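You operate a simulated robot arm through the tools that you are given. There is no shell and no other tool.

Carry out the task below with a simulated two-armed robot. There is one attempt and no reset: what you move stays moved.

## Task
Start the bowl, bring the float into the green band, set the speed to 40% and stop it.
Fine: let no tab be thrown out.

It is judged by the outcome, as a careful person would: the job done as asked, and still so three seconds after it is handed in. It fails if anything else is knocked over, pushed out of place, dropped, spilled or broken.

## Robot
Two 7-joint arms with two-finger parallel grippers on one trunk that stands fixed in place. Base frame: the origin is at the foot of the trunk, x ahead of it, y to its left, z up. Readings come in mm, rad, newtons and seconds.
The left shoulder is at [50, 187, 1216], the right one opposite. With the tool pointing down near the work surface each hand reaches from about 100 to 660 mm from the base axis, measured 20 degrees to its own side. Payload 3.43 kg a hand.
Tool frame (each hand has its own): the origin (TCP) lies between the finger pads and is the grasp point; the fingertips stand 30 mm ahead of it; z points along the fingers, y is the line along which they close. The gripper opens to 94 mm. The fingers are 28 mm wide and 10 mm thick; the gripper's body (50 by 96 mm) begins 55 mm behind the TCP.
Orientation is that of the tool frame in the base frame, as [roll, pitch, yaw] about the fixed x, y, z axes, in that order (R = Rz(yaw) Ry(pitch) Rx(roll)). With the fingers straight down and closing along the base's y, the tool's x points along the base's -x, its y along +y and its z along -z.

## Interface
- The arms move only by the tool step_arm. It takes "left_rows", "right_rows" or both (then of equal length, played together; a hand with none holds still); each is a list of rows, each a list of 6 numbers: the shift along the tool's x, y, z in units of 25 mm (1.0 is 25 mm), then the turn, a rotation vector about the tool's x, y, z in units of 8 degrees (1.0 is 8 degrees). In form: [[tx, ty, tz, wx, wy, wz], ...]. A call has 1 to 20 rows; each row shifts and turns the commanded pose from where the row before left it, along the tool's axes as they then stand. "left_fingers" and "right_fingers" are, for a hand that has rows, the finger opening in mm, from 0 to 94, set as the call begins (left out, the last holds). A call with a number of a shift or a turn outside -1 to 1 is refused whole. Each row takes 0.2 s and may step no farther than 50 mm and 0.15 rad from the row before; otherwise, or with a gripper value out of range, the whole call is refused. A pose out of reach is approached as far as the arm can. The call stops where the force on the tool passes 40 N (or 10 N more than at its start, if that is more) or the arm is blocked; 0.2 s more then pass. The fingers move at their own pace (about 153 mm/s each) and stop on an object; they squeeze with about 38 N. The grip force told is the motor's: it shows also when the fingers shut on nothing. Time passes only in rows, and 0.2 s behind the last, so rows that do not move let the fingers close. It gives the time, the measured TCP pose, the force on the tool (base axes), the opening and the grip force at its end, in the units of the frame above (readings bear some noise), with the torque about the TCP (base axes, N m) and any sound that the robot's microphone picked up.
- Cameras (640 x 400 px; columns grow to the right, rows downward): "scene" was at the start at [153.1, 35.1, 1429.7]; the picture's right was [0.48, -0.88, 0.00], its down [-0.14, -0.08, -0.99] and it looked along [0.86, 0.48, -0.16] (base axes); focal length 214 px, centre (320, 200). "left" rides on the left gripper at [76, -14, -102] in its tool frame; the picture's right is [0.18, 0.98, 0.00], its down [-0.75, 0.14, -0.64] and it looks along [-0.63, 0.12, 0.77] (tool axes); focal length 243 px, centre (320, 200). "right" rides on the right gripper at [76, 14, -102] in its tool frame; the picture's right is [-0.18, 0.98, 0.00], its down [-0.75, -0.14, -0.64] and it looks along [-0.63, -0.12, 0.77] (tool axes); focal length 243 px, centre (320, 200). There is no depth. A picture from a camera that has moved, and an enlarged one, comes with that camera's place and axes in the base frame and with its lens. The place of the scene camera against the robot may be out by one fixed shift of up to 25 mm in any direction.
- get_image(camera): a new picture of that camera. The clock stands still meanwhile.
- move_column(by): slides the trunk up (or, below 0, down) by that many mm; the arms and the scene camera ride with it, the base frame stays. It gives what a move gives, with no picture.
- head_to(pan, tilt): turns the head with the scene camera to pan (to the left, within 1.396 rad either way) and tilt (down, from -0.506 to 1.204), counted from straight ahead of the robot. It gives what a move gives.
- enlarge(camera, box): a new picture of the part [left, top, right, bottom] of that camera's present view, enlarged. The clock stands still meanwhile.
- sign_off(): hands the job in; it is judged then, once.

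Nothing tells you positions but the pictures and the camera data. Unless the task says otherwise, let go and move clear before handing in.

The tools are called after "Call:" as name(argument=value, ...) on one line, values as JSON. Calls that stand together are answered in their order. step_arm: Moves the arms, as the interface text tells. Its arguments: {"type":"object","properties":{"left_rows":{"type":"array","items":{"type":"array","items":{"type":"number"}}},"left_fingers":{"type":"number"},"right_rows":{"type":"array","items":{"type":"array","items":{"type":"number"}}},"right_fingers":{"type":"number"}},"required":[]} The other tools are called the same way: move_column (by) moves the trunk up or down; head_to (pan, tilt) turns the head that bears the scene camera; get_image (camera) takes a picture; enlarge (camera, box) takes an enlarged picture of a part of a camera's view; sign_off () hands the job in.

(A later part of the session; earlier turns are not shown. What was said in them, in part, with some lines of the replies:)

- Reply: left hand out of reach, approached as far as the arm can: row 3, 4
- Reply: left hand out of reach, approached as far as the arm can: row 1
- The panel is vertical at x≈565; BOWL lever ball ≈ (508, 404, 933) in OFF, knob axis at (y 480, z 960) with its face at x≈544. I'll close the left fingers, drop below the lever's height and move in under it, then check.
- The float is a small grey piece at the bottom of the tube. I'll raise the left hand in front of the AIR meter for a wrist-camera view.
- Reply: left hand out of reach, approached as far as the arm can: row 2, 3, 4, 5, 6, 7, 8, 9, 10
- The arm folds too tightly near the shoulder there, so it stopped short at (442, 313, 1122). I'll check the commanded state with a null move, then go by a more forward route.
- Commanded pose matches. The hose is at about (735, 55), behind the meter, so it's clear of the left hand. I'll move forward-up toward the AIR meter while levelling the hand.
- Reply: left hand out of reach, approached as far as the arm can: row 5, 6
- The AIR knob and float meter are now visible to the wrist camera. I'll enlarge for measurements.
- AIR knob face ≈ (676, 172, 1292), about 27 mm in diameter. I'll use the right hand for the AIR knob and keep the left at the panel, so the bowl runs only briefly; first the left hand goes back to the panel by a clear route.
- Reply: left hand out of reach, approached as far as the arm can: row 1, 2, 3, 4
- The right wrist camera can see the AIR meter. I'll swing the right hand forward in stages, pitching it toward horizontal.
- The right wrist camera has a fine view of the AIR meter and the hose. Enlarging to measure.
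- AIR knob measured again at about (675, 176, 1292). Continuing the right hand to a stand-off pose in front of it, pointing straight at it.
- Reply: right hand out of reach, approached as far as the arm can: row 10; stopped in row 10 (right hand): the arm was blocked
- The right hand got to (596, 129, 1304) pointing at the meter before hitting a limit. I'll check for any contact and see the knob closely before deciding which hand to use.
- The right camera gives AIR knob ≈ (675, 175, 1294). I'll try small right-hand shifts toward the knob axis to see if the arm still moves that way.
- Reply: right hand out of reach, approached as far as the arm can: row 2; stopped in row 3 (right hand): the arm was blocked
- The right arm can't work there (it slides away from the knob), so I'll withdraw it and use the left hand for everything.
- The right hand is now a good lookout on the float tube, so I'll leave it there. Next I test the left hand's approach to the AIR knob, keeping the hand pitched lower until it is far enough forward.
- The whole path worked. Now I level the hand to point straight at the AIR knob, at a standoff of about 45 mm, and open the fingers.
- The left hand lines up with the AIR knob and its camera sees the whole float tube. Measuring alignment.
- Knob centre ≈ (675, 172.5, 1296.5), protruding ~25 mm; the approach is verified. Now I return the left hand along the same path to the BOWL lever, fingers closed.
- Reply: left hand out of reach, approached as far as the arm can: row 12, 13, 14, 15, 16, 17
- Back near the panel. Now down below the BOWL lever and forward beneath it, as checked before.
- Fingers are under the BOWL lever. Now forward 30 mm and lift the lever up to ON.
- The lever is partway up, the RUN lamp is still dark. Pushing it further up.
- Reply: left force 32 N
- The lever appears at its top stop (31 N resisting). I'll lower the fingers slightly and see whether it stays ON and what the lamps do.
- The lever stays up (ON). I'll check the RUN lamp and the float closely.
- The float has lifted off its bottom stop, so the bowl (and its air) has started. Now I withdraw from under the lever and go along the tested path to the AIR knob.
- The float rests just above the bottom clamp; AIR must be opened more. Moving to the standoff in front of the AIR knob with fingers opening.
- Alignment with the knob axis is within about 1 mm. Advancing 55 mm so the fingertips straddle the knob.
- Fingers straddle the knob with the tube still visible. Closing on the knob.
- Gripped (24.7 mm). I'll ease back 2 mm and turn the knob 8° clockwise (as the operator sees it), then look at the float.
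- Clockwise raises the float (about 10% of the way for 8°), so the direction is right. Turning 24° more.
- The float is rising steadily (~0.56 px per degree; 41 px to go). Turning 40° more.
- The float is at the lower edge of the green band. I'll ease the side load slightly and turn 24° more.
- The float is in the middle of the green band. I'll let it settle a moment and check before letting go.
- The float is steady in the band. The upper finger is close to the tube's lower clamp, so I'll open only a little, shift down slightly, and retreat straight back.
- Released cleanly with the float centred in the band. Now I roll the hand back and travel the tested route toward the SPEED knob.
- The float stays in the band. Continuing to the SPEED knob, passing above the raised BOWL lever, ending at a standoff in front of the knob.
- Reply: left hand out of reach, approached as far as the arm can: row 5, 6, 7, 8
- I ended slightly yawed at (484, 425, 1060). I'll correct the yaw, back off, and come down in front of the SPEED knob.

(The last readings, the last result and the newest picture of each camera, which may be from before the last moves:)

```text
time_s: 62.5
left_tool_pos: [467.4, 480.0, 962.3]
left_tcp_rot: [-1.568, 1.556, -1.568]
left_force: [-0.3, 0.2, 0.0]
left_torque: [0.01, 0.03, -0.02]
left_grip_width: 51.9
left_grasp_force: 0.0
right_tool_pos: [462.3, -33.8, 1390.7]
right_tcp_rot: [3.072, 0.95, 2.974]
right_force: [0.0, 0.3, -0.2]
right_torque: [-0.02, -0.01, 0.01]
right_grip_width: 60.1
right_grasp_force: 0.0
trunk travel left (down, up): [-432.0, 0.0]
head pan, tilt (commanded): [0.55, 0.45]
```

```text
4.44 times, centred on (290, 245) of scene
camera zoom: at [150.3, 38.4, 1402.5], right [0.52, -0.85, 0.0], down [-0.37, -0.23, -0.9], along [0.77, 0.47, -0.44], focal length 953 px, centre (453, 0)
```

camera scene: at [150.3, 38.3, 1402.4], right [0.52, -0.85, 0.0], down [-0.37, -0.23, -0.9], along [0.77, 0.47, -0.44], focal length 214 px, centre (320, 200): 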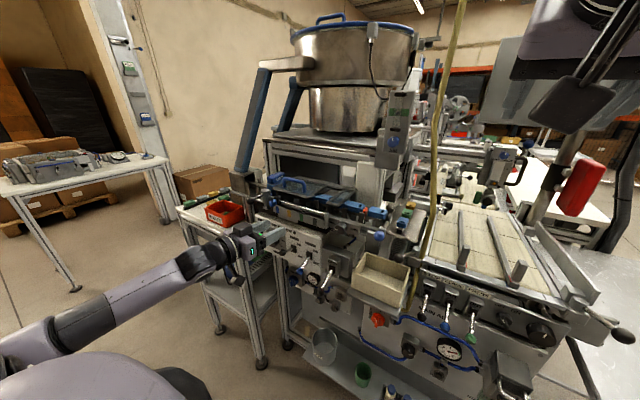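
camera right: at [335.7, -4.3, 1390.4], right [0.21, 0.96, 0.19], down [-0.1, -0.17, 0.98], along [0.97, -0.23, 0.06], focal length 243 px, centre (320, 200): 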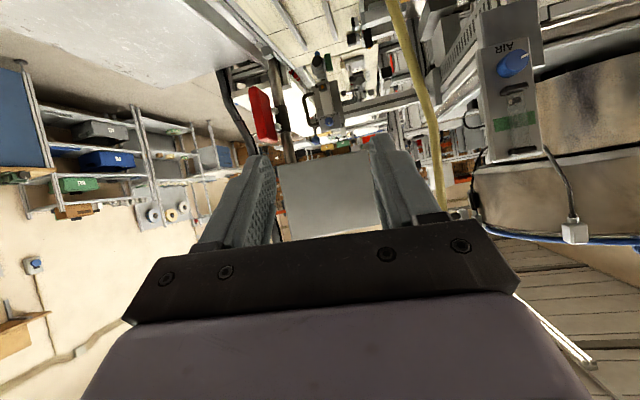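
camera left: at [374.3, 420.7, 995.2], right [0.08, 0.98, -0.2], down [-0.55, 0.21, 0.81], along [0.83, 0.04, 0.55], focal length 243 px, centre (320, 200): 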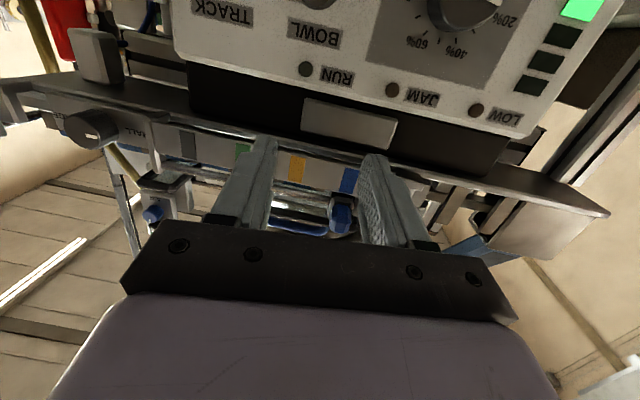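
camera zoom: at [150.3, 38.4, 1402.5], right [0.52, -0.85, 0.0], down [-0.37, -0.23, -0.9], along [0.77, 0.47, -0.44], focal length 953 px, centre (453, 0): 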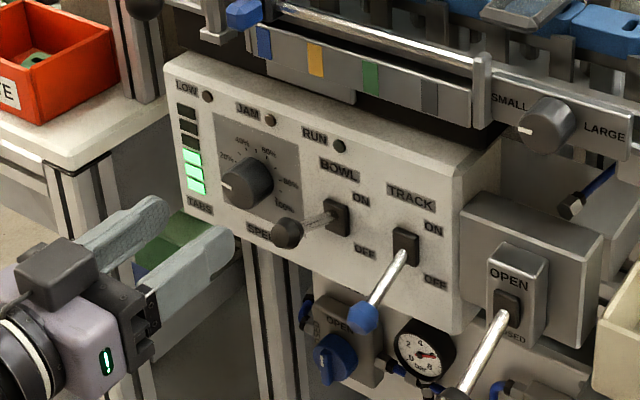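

I'm lined up with the SPEED knob; its pointer reads about 19–20%. Let me check the RUN lamp and lever once more before gripping.

Call:
enlarge(camera="scene", box=[265, 210, 325, 260])

Call:
enlarge(camera="left", box=[280, 80, 380, 160])

Call:
enlarge(camera="scene", box=[255, 165, 435, 260])

Call:
enlarge(camera="left", box=[200, 110, 320, 200])

```text
8.00 times, centred on (295, 235) of scene
camera zoom: at [150.3, 38.4, 1402.5], right [0.52, -0.85, 0.0], down [-0.37, -0.23, -0.9], along [0.77, 0.47, -0.44], focal length 1716 px, centre (520, -80)
```

zoom: 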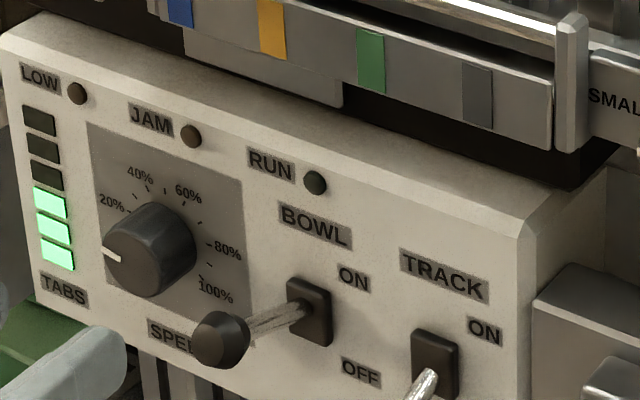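

```text
5.00 times, centred on (330, 120) of left
camera zoom: at [366.2, 464.1, 885.5], right [0.0, 0.98, -0.2], down [-0.64, 0.15, 0.75], along [0.77, 0.13, 0.63], focal length 1213 px, centre (270, 600)
```

zoom: 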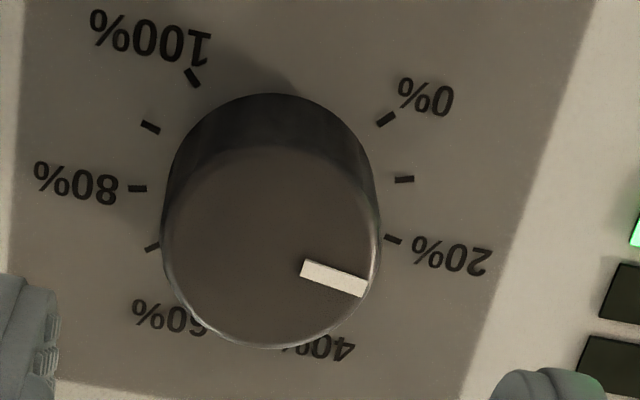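

```text
3.56 times, centred on (345, 212) of scene
camera zoom: at [150.3, 38.4, 1402.5], right [0.52, -0.85, 0.0], down [-0.37, -0.23, -0.9], along [0.77, 0.47, -0.44], focal length 763 px, centre (231, 156)
```

zoom: 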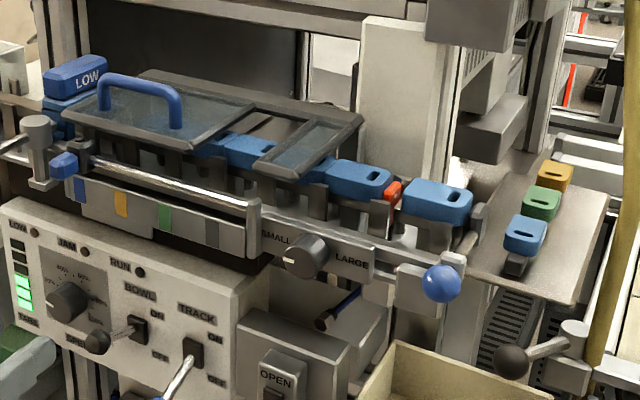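

```text
4.44 times, centred on (260, 155) of left
camera zoom: at [366.2, 464.1, 885.5], right [0.0, 0.98, -0.2], down [-0.64, 0.15, 0.75], along [0.77, 0.13, 0.63], focal length 1078 px, centre (587, 400)
```

zoom: 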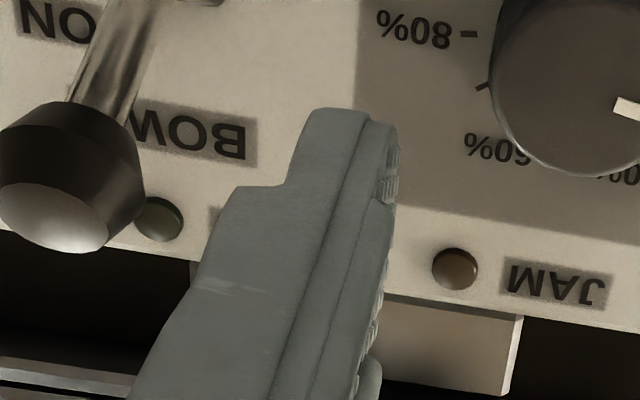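

Everything matches expectations; the pointer is at ~19%. Advancing 60 mm so the fingertips straddle the SPEED knob.

Call:
step_arm(left_rows=[[0, 0, 0.8, 0, 0, 0], [0, 0, 0.8, 0, 0, 0], [0, 0, 0.8, 0, 0, 0]])

Call:
enlarge(camera="left", box=[200, 50, 440, 240])

Call:
enlarge(camera="scene", box=[250, 200, 340, 270])

```text
time_s: 63.3
left_tool_pos: [529.1, 478.6, 959.5]
left_tcp_rot: [-1.603, 1.557, -1.601]
left_force: [-0.7, 0.1, 0.6]
left_torque: [0.03, 0.02, 0.02]
left_grip_width: 52.0
left_grasp_force: 0.0
right_tool_pos: [462.1, -33.7, 1391.5]
right_tcp_rot: [3.071, 0.949, 2.975]
right_force: [0.3, 0.5, -0.1]
right_torque: [-0.04, -0.02, -0.02]
right_grip_width: 60.0
right_grasp_force: 0.1
trunk travel left (down, up): [-432.0, 0.0]
head pan, tilt (commanded): [0.55, 0.45]
```

```text
2.11 times, centred on (320, 145) of left
camera zoom: at [426.7, 463.3, 882.9], right [0.0, 0.98, -0.2], down [-0.64, 0.15, 0.75], along [0.77, 0.13, 0.63], focal length 511 px, centre (320, 316)
```

zoom: 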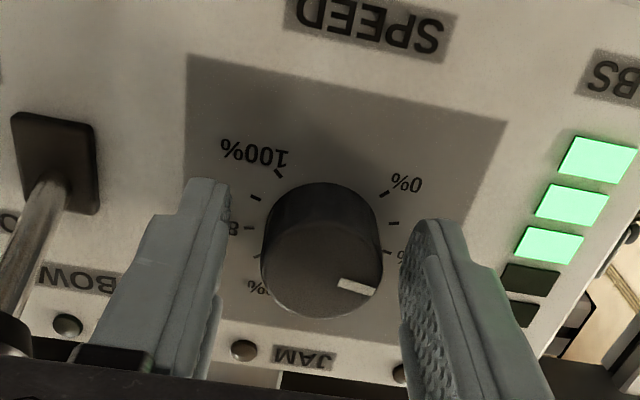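

```text
5.71 times, centred on (295, 235) of scene
camera zoom: at [150.5, 38.3, 1402.4], right [0.52, -0.85, 0.0], down [-0.37, -0.23, -0.9], along [0.77, 0.47, -0.44], focal length 1226 px, centre (463, 0)
```

zoom: 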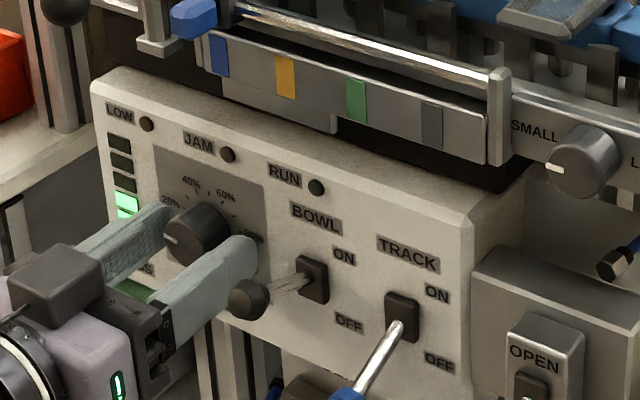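

Fingers straddle the SPEED knob without contact. Closing on it, then turning 40° clockwise to check.

Call:
step_arm(left_rows=[[0, 0, 0, 0, 0, 0], [0, 0, 0, 0, 0, 0]], left_fingers=0)

Call:
enlarge(camera="left", box=[250, 80, 390, 200])

Call:
enlarge(camera="scene", box=[250, 200, 320, 260])

```text
time_s: 63.9
left_tool_pos: [527.4, 479.6, 959.5]
left_tcp_rot: [-1.585, 1.557, -1.589]
left_force: [0.9, 4.8, 1.5]
left_torque: [-0.01, 0.71, 0.08]
left_grip_width: 33.1
left_grasp_force: 45.3
right_tool_pos: [461.0, -34.0, 1390.7]
right_tcp_rot: [3.072, 0.95, 2.976]
right_force: [0.0, -0.9, 0.2]
right_torque: [-0.02, -0.01, 0.0]
right_grip_width: 59.9
right_grasp_force: 0.2
trunk travel left (down, up): [-432.0, 0.0]
head pan, tilt (commanded): [0.55, 0.45]
```

```text
3.33 times, centred on (320, 140) of left
camera zoom: at [426.5, 464.0, 883.1], right [0.0, 0.98, -0.2], down [-0.64, 0.15, 0.75], along [0.77, 0.13, 0.63], focal length 809 px, centre (320, 400)
```

zoom: 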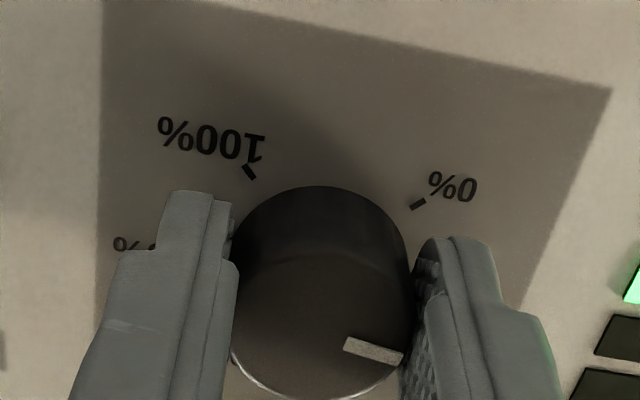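

```text
6.67 times, centred on (285, 230) of scene
camera zoom: at [150.3, 38.7, 1402.5], right [0.52, -0.85, 0.0], down [-0.37, -0.23, -0.9], along [0.77, 0.47, -0.44], focal length 1430 px, centre (553, 0)
```

zoom: 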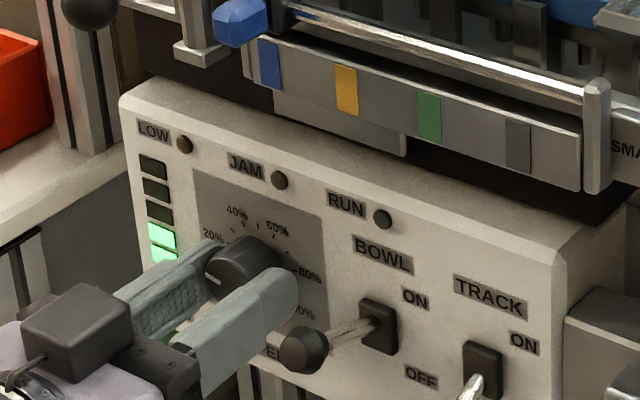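

Gripped (33.1 mm). Turning 40° clockwise.

Call:
step_arm(left_rows=[[0, 0, 0, 0, 0, 1], [0, 0, 0, 0, 0, 1], [0, 0, 0, 0, 0, 1], [0, 0, 0, 0, 0, 1], [0, 0, 0, 0, 0, 1], [0, 0, 0, 0, 0, 0]])

Call:
enlarge(camera="left", box=[230, 60, 410, 210])

Call:
enlarge(camera="scene", box=[260, 210, 310, 255])

Call:
enlarge(camera="scene", box=[255, 165, 435, 260])

```text
time_s: 64.8
left_tool_pos: [527.9, 481.5, 960.6]
left_tcp_rot: [1.612, 1.164, 1.572]
left_force: [3.6, -8.2, 2.2]
left_torque: [0.01, 0.72, 1.3]
left_grip_width: 33.9
left_grasp_force: 45.1
left hand out of reach, approached as far as the arm can: row 3, 4
right_tool_pos: [461.7, -34.3, 1390.3]
right_tcp_rot: [3.073, 0.949, 2.976]
right_force: [1.1, -0.1, 0.2]
right_torque: [-0.03, 0.01, -0.01]
right_grip_width: 59.9
right_grasp_force: 0.0
trunk travel left (down, up): [-432.0, 0.0]
head pan, tilt (commanded): [0.55, 0.45]
stopped in row 4 (left hand): the force on the tool passed its limit at 54 N (the readings are from after the stop); the commanded pose is now the measured one
```

```text
2.67 times, centred on (320, 135) of left
camera zoom: at [426.6, 501.7, 885.5], right [0.04, 0.98, 0.22], down [-0.64, -0.14, 0.76], along [0.77, -0.17, 0.61], focal length 647 px, centre (320, 373)
```

zoom: 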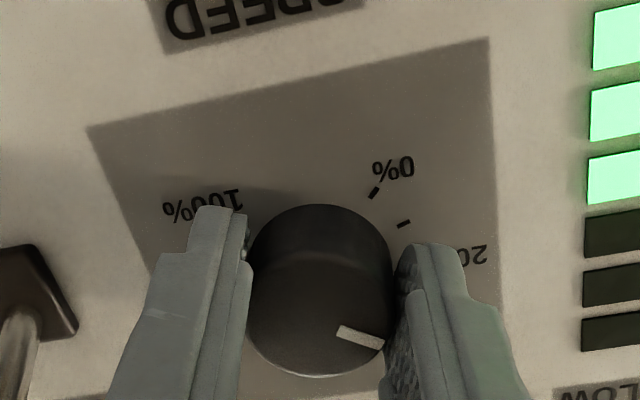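

```text
8.89 times, centred on (285, 232) of scene
camera zoom: at [150.5, 38.2, 1402.5], right [0.52, -0.85, 0.0], down [-0.37, -0.23, -0.9], along [0.77, 0.47, -0.44], focal length 1906 px, centre (631, -89)
```

zoom: 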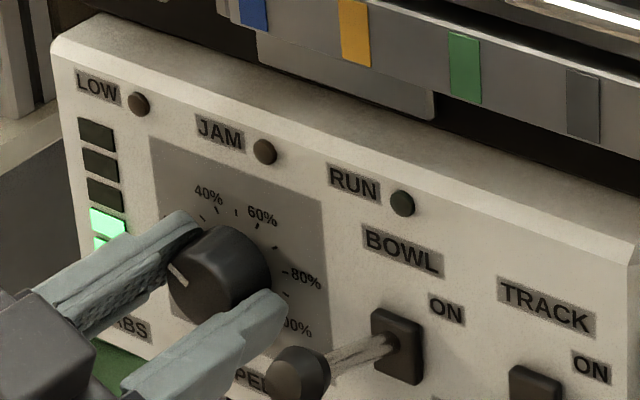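

```text
3.56 times, centred on (345, 212) of scene
camera zoom: at [150.5, 38.2, 1402.5], right [0.52, -0.85, 0.0], down [-0.37, -0.23, -0.9], along [0.77, 0.47, -0.44], focal length 763 px, centre (231, 156)
```

zoom: 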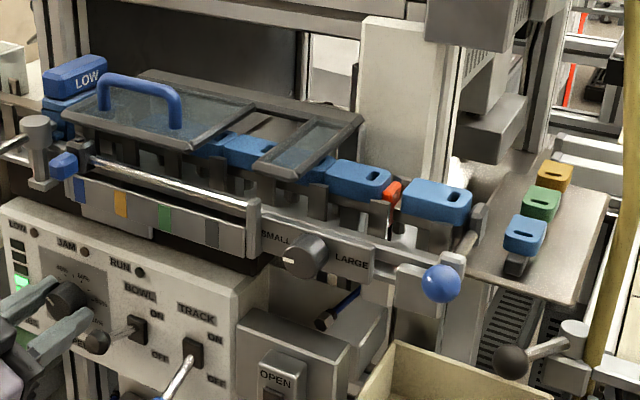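

The wrist ran into its limit after ~24°; no harm done, the pointer is near 28%. I'll open, roll the hand back with the fingers open around the knob, and re-grip.

Call:
step_arm(left_rows=[[0, 0, 0, 0, 0, 0], [-0.028, -0.062, 0, 0, 0, -0.5], [0, 0, 0, 0, 0, -1], [0, 0, 0, 0, 0, -1], [0, 0, 0, 0, 0, -1], [0, 0, 0, 0, 0, -1], [0, 0, 0, 0, 0, -1], [0, 0, 0, 0, 0, -1], [0, 0, 0, 0, 0, -1]], left_fingers=52)

Call:
enlarge(camera="scene", box=[260, 210, 310, 255])

Call:
enlarge(camera="left", box=[230, 60, 410, 210])

```text
time_s: 66.8
left_tool_pos: [527.9, 480.8, 959.7]
left_tcp_rot: [-1.597, 0.928, -1.626]
left_force: [0.3, -0.4, 0.7]
left_torque: [0.01, -0.02, 0.0]
left_grip_width: 51.7
left_grasp_force: 0.1
right_tool_pos: [461.3, -32.8, 1391.4]
right_tcp_rot: [3.07, 0.95, 2.974]
right_force: [-0.5, -0.3, -0.2]
right_torque: [0.0, 0.0, 0.0]
right_grip_width: 60.0
right_grasp_force: 0.0
trunk travel left (down, up): [-432.0, 0.0]
head pan, tilt (commanded): [0.55, 0.45]
```

```text
8.89 times, centred on (285, 232) of scene
camera zoom: at [150.3, 38.2, 1402.5], right [0.52, -0.85, 0.0], down [-0.37, -0.23, -0.9], along [0.77, 0.47, -0.44], focal length 1906 px, centre (631, -89)
```

zoom: 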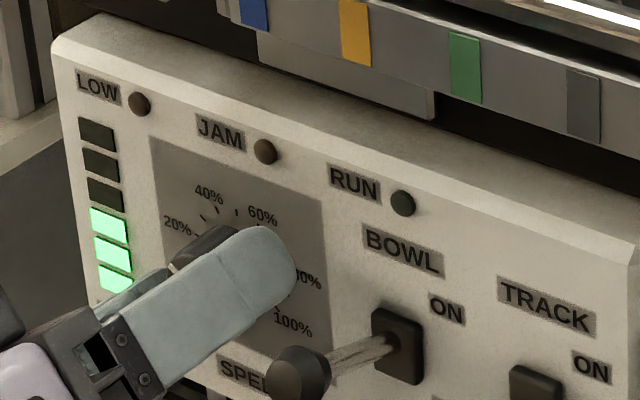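

```text
2.67 times, centred on (320, 135) of left
camera zoom: at [423.2, 427.0, 909.0], right [0.01, 0.68, -0.74], down [-0.61, 0.59, 0.53], along [0.79, 0.45, 0.42], focal length 647 px, centre (320, 373)
```

zoom: 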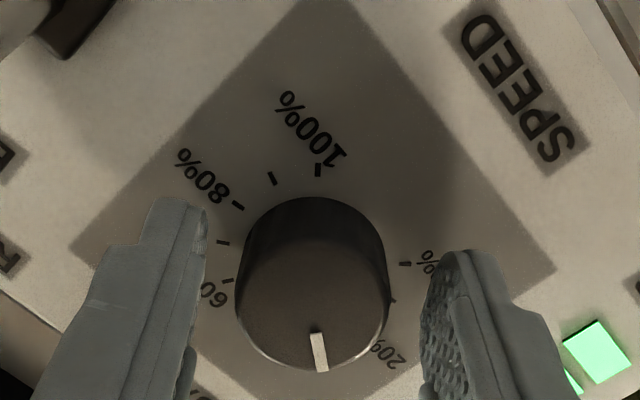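

Pointer ≈29–30% now, with the hand rolled to −37°. Re-gripping and turning 24° clockwise.

Call:
step_arm(left_rows=[[0, 0, 0, 0, 0, 0], [0, 0, 0, 0, 0, 0], [0, 0, 0, 0, 0, 1], [0, 0, 0, 0, 0, 1], [0, 0, 0, 0, 0, 1], [0, 0, 0, 0, 0, 0]], left_fingers=0)

Call:
enlarge(camera="scene", box=[260, 210, 310, 255])

Call:
enlarge(camera="left", box=[230, 60, 410, 210])

```text
time_s: 68.2
left_tool_pos: [527.4, 480.5, 961.0]
left_tcp_rot: [-1.642, 1.352, -1.675]
left_force: [-13.8, -9.4, 4.1]
left_torque: [0.0, 0.56, 0.55]
left_grip_width: 33.9
left_grasp_force: 44.6
right_tool_pos: [459.7, -34.9, 1390.0]
right_tcp_rot: [3.07, 0.949, 2.971]
right_force: [-0.6, 0.3, -0.4]
right_torque: [0.01, -0.01, 0.02]
right_grip_width: 59.8
right_grasp_force: 0.1
trunk travel left (down, up): [-432.0, 0.0]
head pan, tilt (commanded): [0.55, 0.45]
```

```text
8.89 times, centred on (285, 232) of scene
camera zoom: at [148.4, 36.8, 1402.7], right [0.52, -0.85, 0.0], down [-0.37, -0.23, -0.9], along [0.77, 0.47, -0.43], focal length 1906 px, centre (631, -89)
```

zoom: 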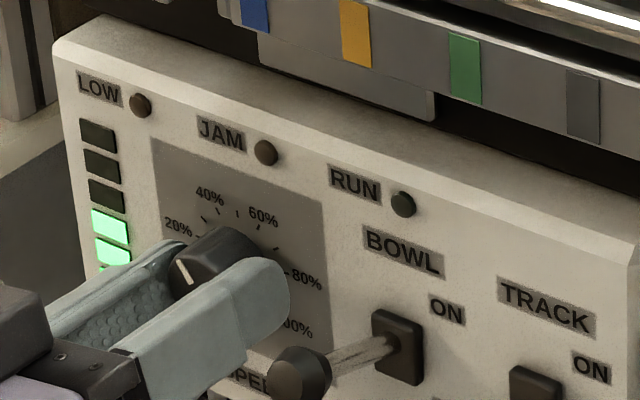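

```text
2.67 times, centred on (320, 135) of left
camera zoom: at [424.0, 453.1, 890.7], right [0.03, 0.92, -0.39], down [-0.62, 0.32, 0.71], along [0.78, 0.23, 0.58], focal length 647 px, centre (320, 373)
```

zoom: 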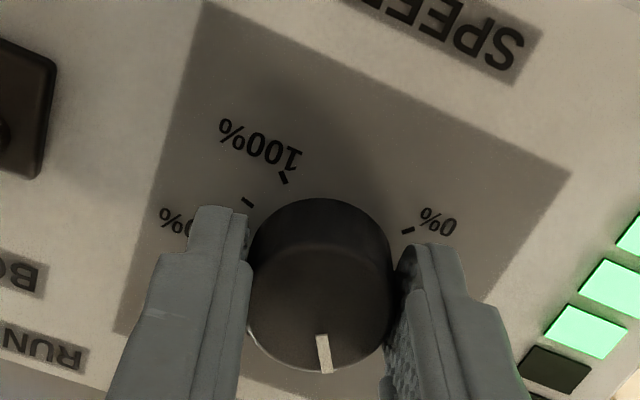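

The pointer is now close to 40%. I'll measure it precisely from both cameras.

Call:
enlarge(camera="left", box=[285, 130, 355, 205])

Call:
enlarge(camera="scene", box=[268, 222, 298, 246])

```text
5.33 times, centred on (320, 168) of left
camera zoom: at [424.0, 453.1, 890.7], right [0.03, 0.92, -0.39], down [-0.62, 0.32, 0.71], along [0.78, 0.23, 0.58], focal length 1294 px, centre (320, 373)
```

zoom: 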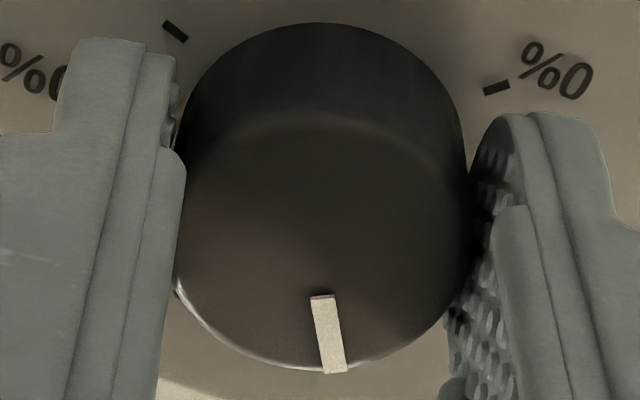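

```text
16.00 times, centred on (283, 234) of scene
camera zoom: at [148.4, 36.8, 1402.7], right [0.52, -0.85, 0.0], down [-0.37, -0.23, -0.9], along [0.77, 0.47, -0.43], focal length 3432 px, centre (912, -344)
```

zoom: 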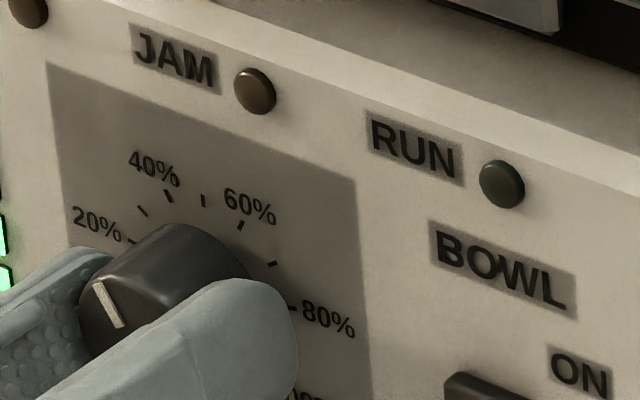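

Both cameras give the pointer at about 60–61° on the dial, i.e. ≈39%. A last nudge of about 2.6°, then release gently.

Call:
step_arm(left_rows=[[0, 0, 0, 0, 0, 0.33], [0, 0, 0, 0, 0, 0]])

Call:
enlarge(camera="left", box=[285, 130, 355, 205])

Call:
enlarge(camera="scene", box=[268, 222, 298, 246])

Call:
enlarge(camera="scene", box=[255, 165, 435, 260])

```text
time_s: 68.8
left_tool_pos: [527.8, 481.1, 961.8]
left_tcp_rot: [-1.664, 1.395, -1.696]
left_force: [-18.2, -11.3, 1.4]
left_torque: [0.01, 0.32, 0.6]
left_grip_width: 34.0
left_grasp_force: 45.0
right_tool_pos: [458.9, -34.5, 1390.7]
right_tcp_rot: [3.068, 0.951, 2.973]
right_force: [0.3, 0.0, 0.6]
right_torque: [0.02, 0.02, 0.02]
right_grip_width: 59.8
right_grasp_force: 0.1
trunk travel left (down, up): [-432.0, 0.0]
head pan, tilt (commanded): [0.55, 0.45]
```

```text
5.33 times, centred on (320, 168) of left
camera zoom: at [424.1, 456.3, 889.5], right [0.03, 0.94, -0.35], down [-0.62, 0.29, 0.73], along [0.78, 0.2, 0.59], focal length 1294 px, centre (320, 373)
```

zoom: 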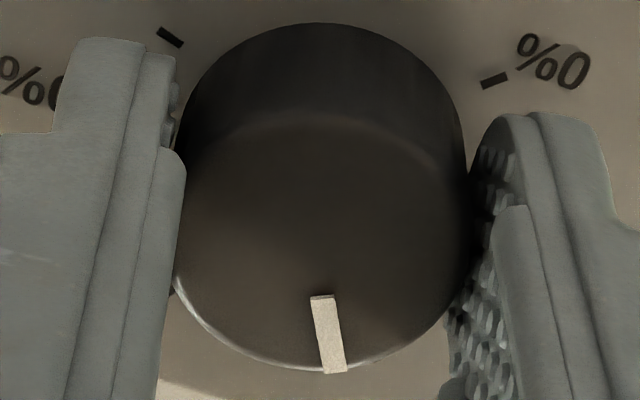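

```text
16.00 times, centred on (283, 234) of scene
camera zoom: at [148.0, 36.9, 1402.7], right [0.52, -0.85, 0.0], down [-0.37, -0.23, -0.9], along [0.77, 0.47, -0.43], focal length 3432 px, centre (912, -344)
```

zoom: 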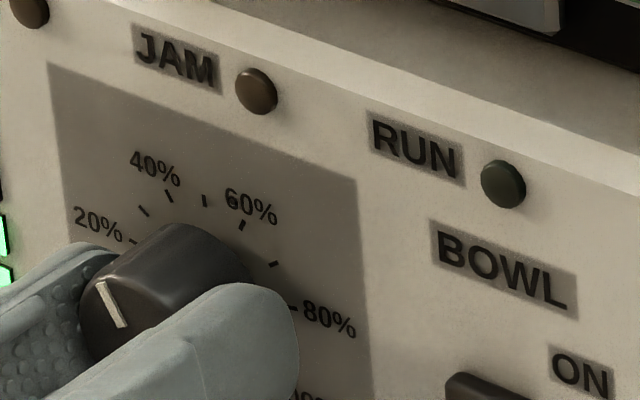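

```text
3.56 times, centred on (345, 212) of scene
camera zoom: at [148.0, 36.9, 1402.7], right [0.52, -0.85, 0.0], down [-0.37, -0.23, -0.9], along [0.77, 0.47, -0.43], focal length 763 px, centre (231, 156)
```

zoom: 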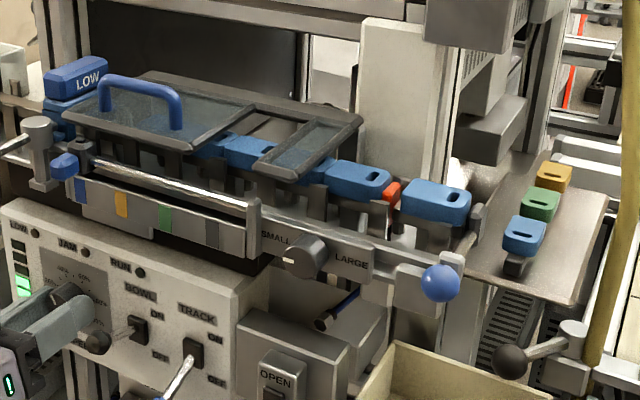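

Pointer now measures ≈63–64° on the dial, i.e. 40%. Releasing and backing straight off.

Call:
step_arm(left_rows=[[0, 0, 0, 0, 0, 0], [0, 0, -0.4, 0, 0, 0], [0, 0, -0.8, 0, 0, 0], [0, 0, -0.8, 0, 0, 0], [0, 0, -0.5, 0, 0, 0]], left_fingers=52)

Call:
enlarge(camera="left", box=[270, 60, 390, 160])

Call:
enlarge(camera="scene", box=[268, 222, 298, 246])

Call:
enlarge(camera="right", box=[460, 20, 580, 170])

```text
time_s: 70.0
left_tool_pos: [467.7, 483.6, 961.6]
left_tcp_rot: [-1.661, 1.395, -1.693]
left_force: [-0.5, -0.6, 0.0]
left_torque: [-0.02, 0.01, -0.01]
left_grip_width: 51.9
left_grasp_force: 0.0
right_tool_pos: [461.0, -33.3, 1390.1]
right_tcp_rot: [3.073, 0.949, 2.973]
right_force: [-0.2, 0.3, -0.3]
right_torque: [-0.04, 0.01, 0.02]
right_grip_width: 60.2
right_grasp_force: 0.1
trunk travel left (down, up): [-432.0, 0.0]
head pan, tilt (commanded): [0.55, 0.45]
```

```text
4.00 times, centred on (330, 110) of left
camera zoom: at [364.4, 459.8, 889.5], right [0.03, 0.94, -0.35], down [-0.62, 0.29, 0.73], along [0.78, 0.2, 0.59], focal length 970 px, centre (280, 560)
```

zoom: 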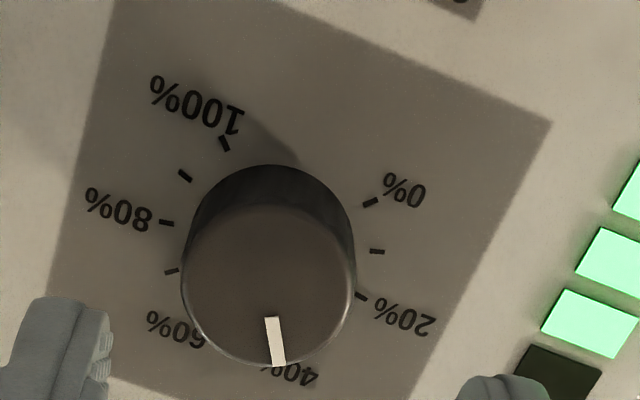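

```text
16.00 times, centred on (283, 234) of scene
camera zoom: at [150.1, 38.2, 1402.5], right [0.52, -0.85, 0.0], down [-0.37, -0.23, -0.9], along [0.77, 0.47, -0.44], focal length 3432 px, centre (912, -344)
```

zoom: 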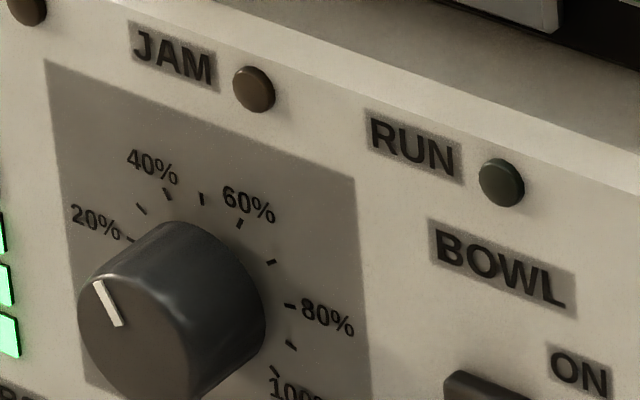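

```text
2.67 times, centred on (520, 95) of right
camera zoom: at [335.3, -4.5, 1390.1], right [0.21, 0.96, 0.19], down [-0.1, -0.17, 0.98], along [0.97, -0.23, 0.06], focal length 647 px, centre (-213, 480)
```

zoom: 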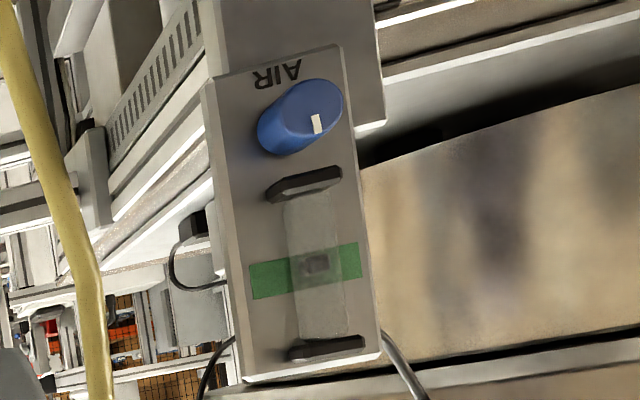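

The knob is free and reads about 40%, float still in the band. One more precise look at the pointer before stopping the bowl.

Call:
enlarge(camera="left", box=[310, 105, 370, 155])

Call:
enlarge(camera="scene", box=[270, 230, 290, 248])

```text
8.00 times, centred on (340, 130) of left
camera zoom: at [364.4, 459.8, 889.5], right [0.03, 0.94, -0.35], down [-0.62, 0.29, 0.73], along [0.78, 0.2, 0.59], focal length 1941 px, centre (160, 760)
```

zoom: 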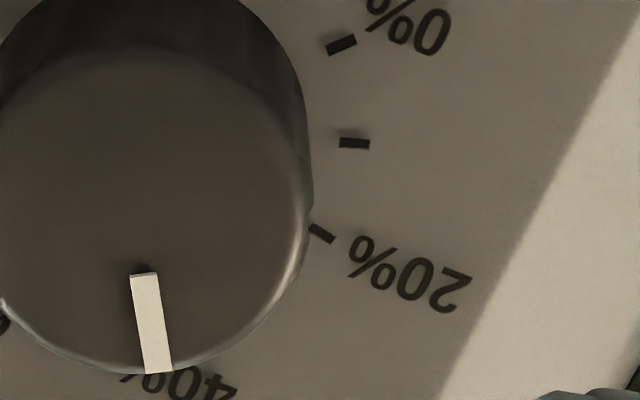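

```text
16.00 times, centred on (280, 239) of scene
camera zoom: at [150.1, 38.2, 1402.5], right [0.52, -0.85, 0.0], down [-0.37, -0.23, -0.9], along [0.77, 0.47, -0.44], focal length 3432 px, centre (960, -424)
```

zoom: 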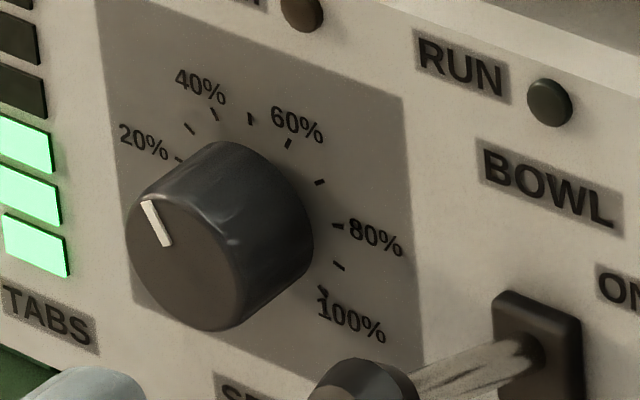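

Pointer confirmed at 40% (two-camera average ≈63–64°). Now to stop the bowl: fingers closed, I go above the raised BOWL lever.

Call:
step_arm(left_rows=[[0.01, -0.014, -0.48, 0, 0, 0.63], [0, 0, -0.48, 0, 0, 0.63], [-0.58, -0.8, 0.017, 0, 0, 0], [-0.58, -0.8, 0.017, 0, 0, 0], [-0.58, -0.8, 0.017, 0, 0, 0], [-0.58, -0.8, 0.017, 0, 0, 0], [0, 0, 0, 0, 0, 0]], left_fingers=0)

Call:
get_image(camera="left")

Call:
enlarge(camera="scene", box=[230, 190, 350, 280])

```text
time_s: 71.6
left_tool_pos: [443.3, 404.5, 1019.4]
left_tcp_rot: [-3.108, 1.552, 3.14]
left_force: [0.9, 0.2, -0.1]
left_torque: [0.0, -0.04, 0.01]
left_grip_width: 0.0
left_grasp_force: 33.0
right_tool_pos: [461.9, -34.1, 1391.2]
right_tcp_rot: [3.072, 0.948, 2.974]
right_force: [-0.1, -0.1, 0.1]
right_torque: [0.01, 0.01, 0.01]
right_grip_width: 60.0
right_grasp_force: 0.0
trunk travel left (down, up): [-432.0, 0.0]
head pan, tilt (commanded): [0.55, 0.45]
```

```text
taken
camera left: at [339.6, 392.7, 943.9], right [0.03, 0.98, -0.18], down [-0.62, 0.16, 0.76], along [0.78, 0.09, 0.62], focal length 243 px, centre (320, 200)
```

left: 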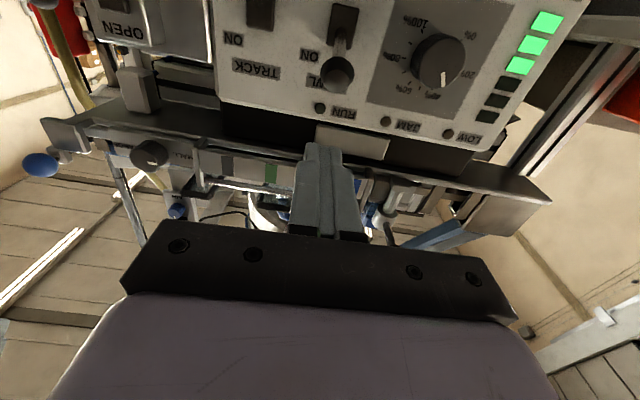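

```text
4.44 times, centred on (290, 235) of scene
camera zoom: at [150.3, 38.3, 1402.4], right [0.52, -0.85, 0.0], down [-0.37, -0.23, -0.9], along [0.77, 0.47, -0.44], focal length 953 px, centre (453, 44)
```

zoom: 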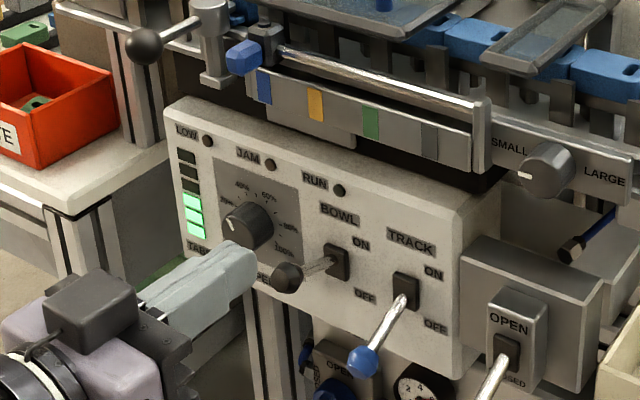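

The raised lever's ball is at about (508, 404, 975). Moving forward above it, then pressing down to OFF.

Call:
step_arm(left_rows=[[0.05, 0.028, 0.8, 0, 0, 0], [0.05, 0.028, 0.8, 0, 0, 0], [0.05, 0.028, 0.8, 0, 0, 0]])

Call:
get_image(camera="left")

Call:
enlarge(camera="scene", box=[230, 190, 350, 280])

```text
time_s: 72.4
left_tool_pos: [501.7, 404.7, 1014.8]
left_tcp_rot: [-3.125, 1.553, 3.122]
left_force: [0.6, 0.6, -0.1]
left_torque: [0.01, 0.01, 0.02]
left_grip_width: 0.0
left_grasp_force: 32.6
right_tool_pos: [462.7, -33.4, 1391.0]
right_tcp_rot: [3.071, 0.949, 2.975]
right_force: [0.7, 0.6, -0.3]
right_torque: [-0.02, -0.01, -0.02]
right_grip_width: 60.0
right_grasp_force: 0.2
trunk travel left (down, up): [-432.0, 0.0]
head pan, tilt (commanded): [0.55, 0.45]
```

```text
taken
camera left: at [399.2, 392.9, 938.8], right [0.03, 0.98, -0.18], down [-0.62, 0.16, 0.76], along [0.78, 0.09, 0.62], focal length 243 px, centre (320, 200)
```

left: 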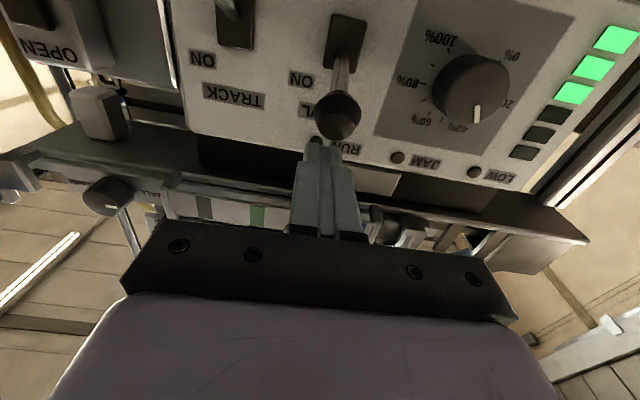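

```text
4.44 times, centred on (290, 235) of scene
camera zoom: at [150.6, 38.3, 1402.4], right [0.52, -0.85, 0.0], down [-0.37, -0.23, -0.9], along [0.77, 0.47, -0.44], focal length 953 px, centre (453, 44)
```

zoom: 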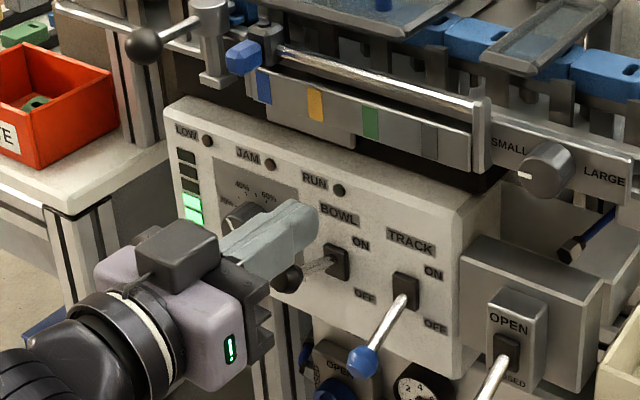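

Fingers are directly above the lever. Pressing down about 60 mm to bring it to OFF.

Call:
step_arm(left_rows=[[0.48, 0, 0, 0, 0, 0], [0.48, 0, 0, 0, 0, 0], [0.48, 0, 0, 0, 0, 0], [0.48, 0, 0, 0, 0, 0], [0.48, 0, 0, 0, 0, 0]])

Call:
enlarge(camera="scene", box=[230, 190, 350, 280])

Call:
enlarge(camera="right", box=[460, 20, 580, 170])

```text
time_s: 73.6
left_tool_pos: [500.0, 402.4, 959.4]
left_tcp_rot: [2.568, 1.567, 2.532]
left_force: [-1.5, 3.0, 13.4]
left_torque: [0.04, -0.42, 0.12]
left_grip_width: 0.0
left_grasp_force: 33.5
right_tool_pos: [460.4, -34.5, 1392.1]
right_tcp_rot: [3.069, 0.952, 2.971]
right_force: [-0.3, -0.4, -0.9]
right_torque: [-0.03, -0.02, 0.0]
right_grip_width: 59.9
right_grasp_force: 0.1
trunk travel left (down, up): [-432.0, 0.0]
head pan, tilt (commanded): [0.55, 0.45]
```

```text
4.44 times, centred on (290, 235) of scene
camera zoom: at [148.6, 37.5, 1403.0], right [0.52, -0.85, 0.0], down [-0.37, -0.23, -0.9], along [0.77, 0.47, -0.43], focal length 953 px, centre (453, 44)
```

zoom: 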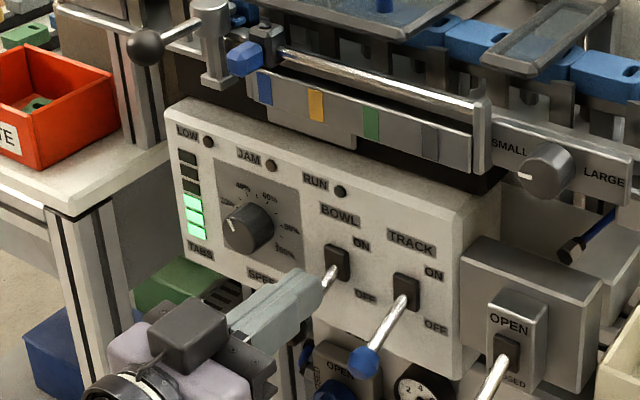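

```text
2.67 times, centred on (520, 95) of right
camera zoom: at [333.8, -5.1, 1390.9], right [0.21, 0.96, 0.19], down [-0.11, -0.17, 0.98], along [0.97, -0.23, 0.06], focal length 647 px, centre (-213, 480)
```

zoom: 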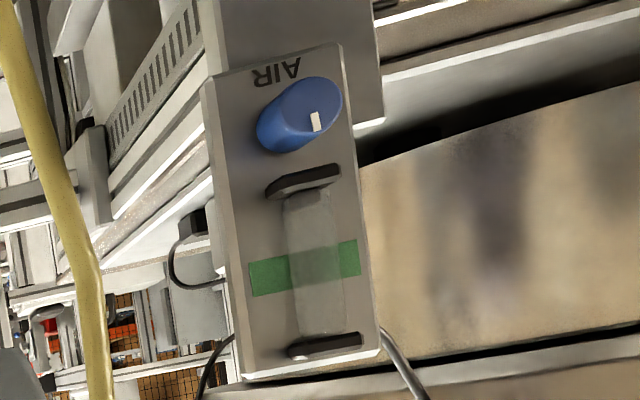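

The lever is down and the float has dropped as the bowl's air shut off. Lifting slightly and backing away from the lever.

Call:
step_arm(left_rows=[[-0.5, 0, 0, 0, 0, 0], [-0.3, 0, 0, 0, 0, 0], [0, 0, -0.8, 0, 0, 0], [0, 0, -0.8, 0, 0, 0], [0, 0, -0.8, 0, 0, 0], [0, 0, 0, 0, 0, 0]])

Call:
enlarge(camera="scene", box=[230, 190, 350, 280])

Call:
get_image(camera="left")

Call:
enlarge(camera="scene", box=[255, 165, 435, 260])

```text
time_s: 75.0
left_tool_pos: [440.5, 404.2, 975.8]
left_tcp_rot: [-3.095, 1.555, -3.13]
left_force: [0.2, 0.3, -0.8]
left_torque: [0.02, 0.02, -0.01]
left_grip_width: 0.0
left_grasp_force: 33.2
right_tool_pos: [461.4, -33.7, 1389.9]
right_tcp_rot: [3.072, 0.949, 2.975]
right_force: [-0.2, 0.1, -0.1]
right_torque: [0.01, 0.02, 0.01]
right_grip_width: 59.8
right_grasp_force: 0.0
trunk travel left (down, up): [-432.0, 0.0]
head pan, tilt (commanded): [0.55, 0.45]
```

```text
4.44 times, centred on (290, 235) of scene
camera zoom: at [150.4, 38.3, 1402.4], right [0.52, -0.85, 0.0], down [-0.37, -0.23, -0.9], along [0.77, 0.47, -0.44], focal length 953 px, centre (453, 44)
```

zoom: 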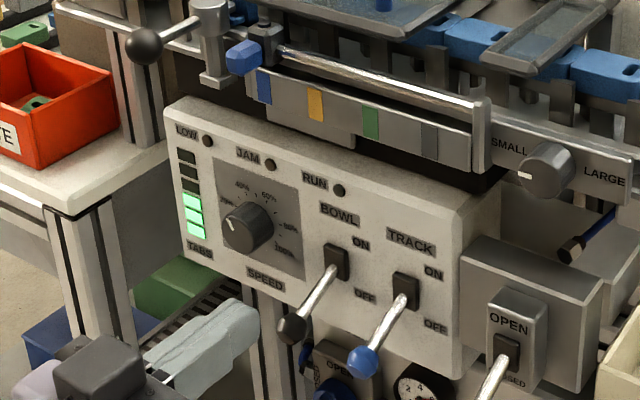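

```text
taken
camera left: at [337.0, 393.0, 900.7], right [0.03, 0.98, -0.18], down [-0.62, 0.16, 0.76], along [0.78, 0.09, 0.62], focal length 243 px, centre (320, 200)
```

left: 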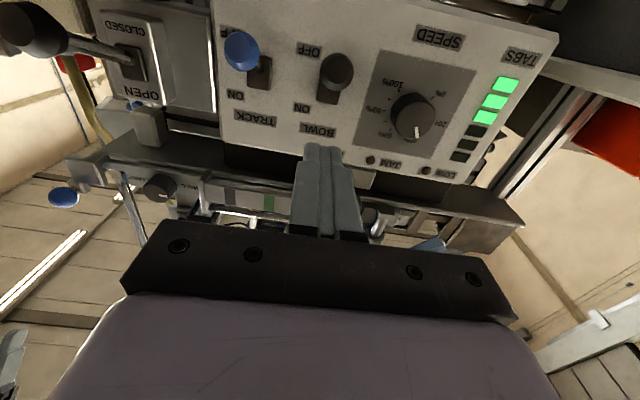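

```text
3.56 times, centred on (345, 212) of scene
camera zoom: at [150.4, 38.3, 1402.4], right [0.52, -0.85, 0.0], down [-0.37, -0.23, -0.9], along [0.77, 0.47, -0.44], focal length 763 px, centre (231, 156)
```

zoom: 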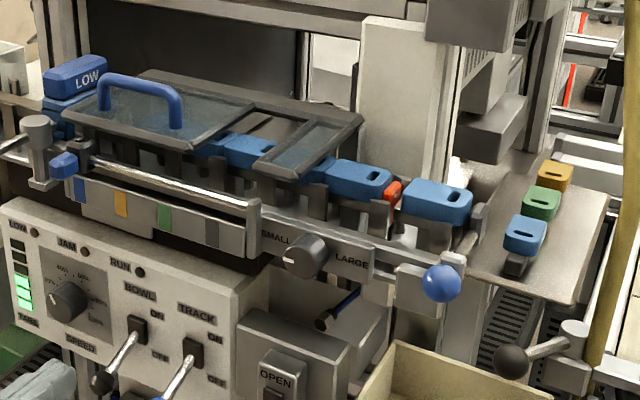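

Bowl lever is OFF, tabs undisturbed. I'll compare the RUN lamp and final knob positions in close-up now that it's off.

Call:
enlarge(camera="scene", box=[268, 222, 298, 246])

Call:
enlarge(camera="right", box=[460, 20, 580, 170])

Call:
enlarge(camera="left", box=[360, 70, 460, 170])

Call:
get_image(camera="scene")

```text
16.00 times, centred on (283, 234) of scene
camera zoom: at [150.4, 38.3, 1402.4], right [0.52, -0.85, 0.0], down [-0.37, -0.23, -0.9], along [0.77, 0.47, -0.44], focal length 3432 px, centre (912, -344)
```

zoom: 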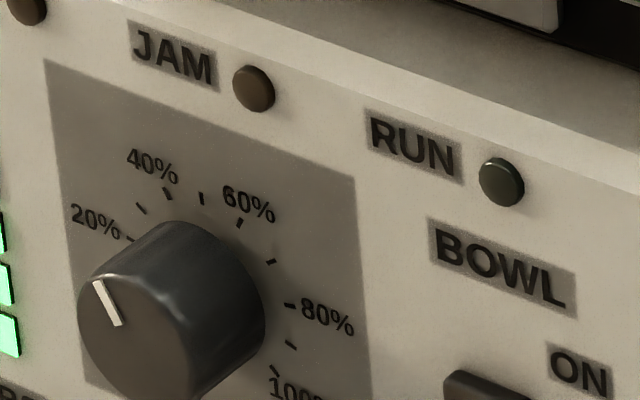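

```text
2.67 times, centred on (520, 95) of right
camera zoom: at [335.6, -4.4, 1390.0], right [0.21, 0.96, 0.19], down [-0.1, -0.17, 0.98], along [0.97, -0.23, 0.06], focal length 647 px, centre (-213, 480)
```

zoom: 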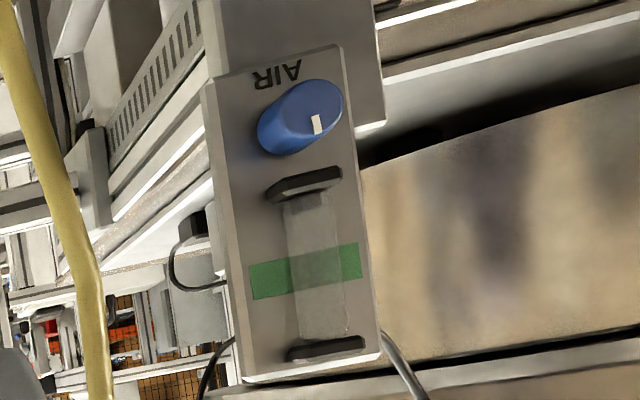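

```text
4.00 times, centred on (410, 120) of left
camera zoom: at [337.0, 393.0, 900.7], right [0.03, 0.98, -0.18], down [-0.62, 0.16, 0.76], along [0.78, 0.09, 0.62], focal length 970 px, centre (-40, 520)
```

zoom: 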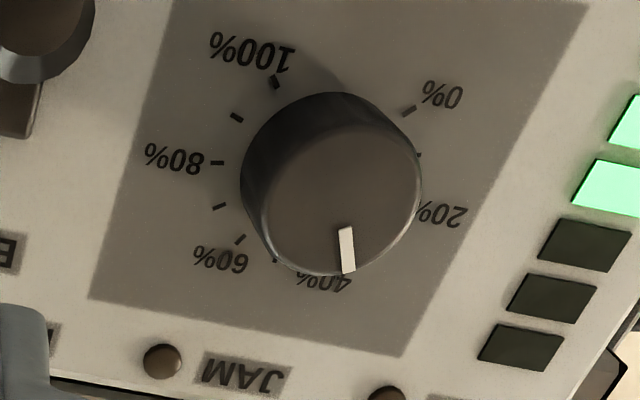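

```text
taken
camera scene: at [150.4, 38.3, 1402.4], right [0.52, -0.85, 0.0], down [-0.37, -0.23, -0.9], along [0.77, 0.47, -0.44], focal length 214 px, centre (320, 200)
```

scene: 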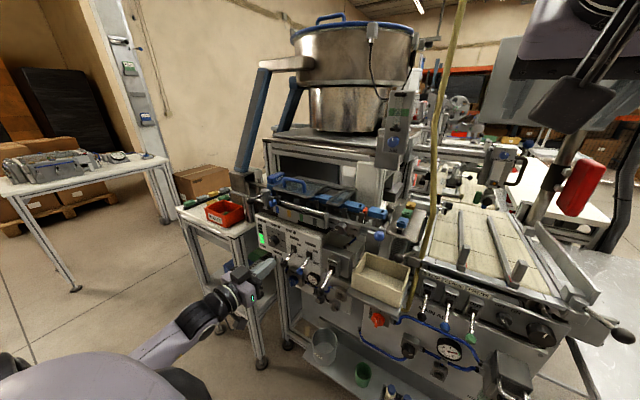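

Final state: BOWL lever OFF, SPEED at 40%, AIR knob at the setting that held the float mid-band, tabs unmoved. I'll draw the left hand further clear, then take a last look.

Call:
step_arm(left_rows=[[-0.2, 0, -0.8, 0, 0, 0], [-0.2, 0, -0.7, 0, 0, 0], [0, 0, 0, 0, 0, 0], [0, 0, 0, 0, 0, 0]])

Call:
enlarge(camera="scene", box=[220, 150, 440, 300])

Call:
enlarge(camera="left", box=[220, 20, 480, 180])

```text
time_s: 76.0
left_tool_pos: [402.7, 405.8, 988.9]
left_tcp_rot: [-3.079, 1.555, -3.112]
left_force: [0.4, -0.6, -0.1]
left_torque: [0.01, -0.04, 0.02]
left_grip_width: 0.2
left_grasp_force: 33.4
right_tool_pos: [461.2, -32.4, 1391.4]
right_tcp_rot: [3.072, 0.949, 2.976]
right_force: [0.3, -0.2, 0.1]
right_torque: [0.0, 0.01, 0.0]
right_grip_width: 59.9
right_grasp_force: 0.1
trunk travel left (down, up): [-432.0, 0.0]
head pan, tilt (commanded): [0.55, 0.45]
```

```text
2.67 times, centred on (330, 225) of scene
camera zoom: at [150.2, 38.2, 1402.5], right [0.52, -0.85, 0.0], down [-0.37, -0.23, -0.9], along [0.77, 0.47, -0.44], focal length 572 px, centre (293, 133)
```

zoom: 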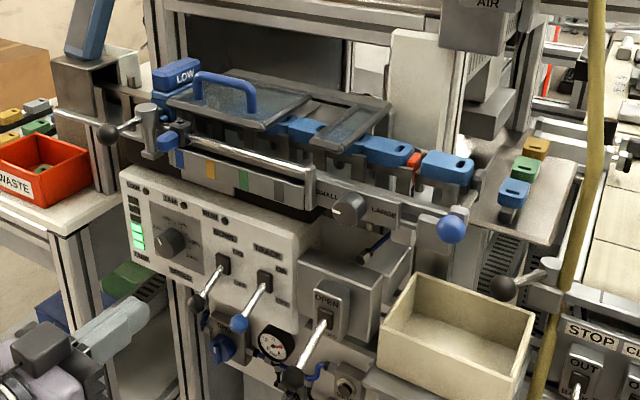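

```text
2.46 times, centred on (350, 100) of left
camera zoom: at [299.3, 394.0, 914.1], right [0.03, 0.98, -0.19], down [-0.62, 0.16, 0.76], along [0.78, 0.09, 0.62], focal length 597 px, centre (246, 446)
```

zoom: 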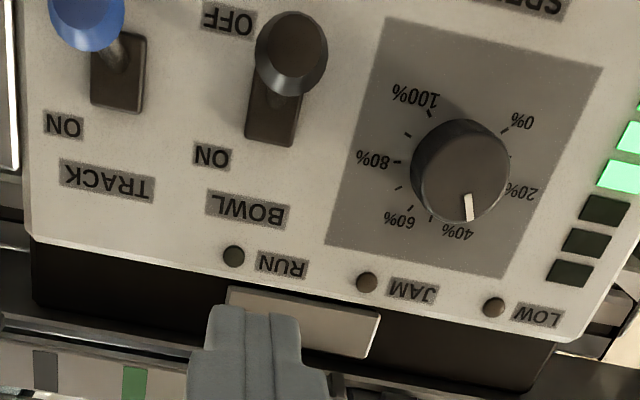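

The BOWL and TRACK levers are both OFF, the SPEED pointer is at 40%, and the catch bin is empty with every tab in place. Both hands are clear, so I'm handing in.

Call:
sign_off()

```text
The job is handed in.
```

I started the bowl, brought the float into the green band, set the speed to 40% and stopped the bowl. I then handed the job in; no verdict has come back.

- **Bowl:** I pushed the BOWL lever to ON and the float lifted off its stop. At the end I pressed the lever back to OFF. The RUN lamp never lit and no sound was reported. The float's rise and fall with the lever is my only sign that the bowl ran.
- **Float:** I turned the AIR knob about 96° clockwise. The float then sat steady in the middle of the green band. It dropped when the bowl stopped, because the air comes on and off with the BOWL lever. The knob is still at that setting.
- **Speed:** The pointer reads about 40%, measured from two camera views that differ by roughly 1.5% between them. The wrist hit its turning limit partway, with a brief 54 N on the tool, so I re-gripped the knob to finish.
- **Tabs:** None were thrown out that I could see. The catch bin was empty and the tabs on the track had not moved.

Nothing else was moved, and both hands are clear of the machine.
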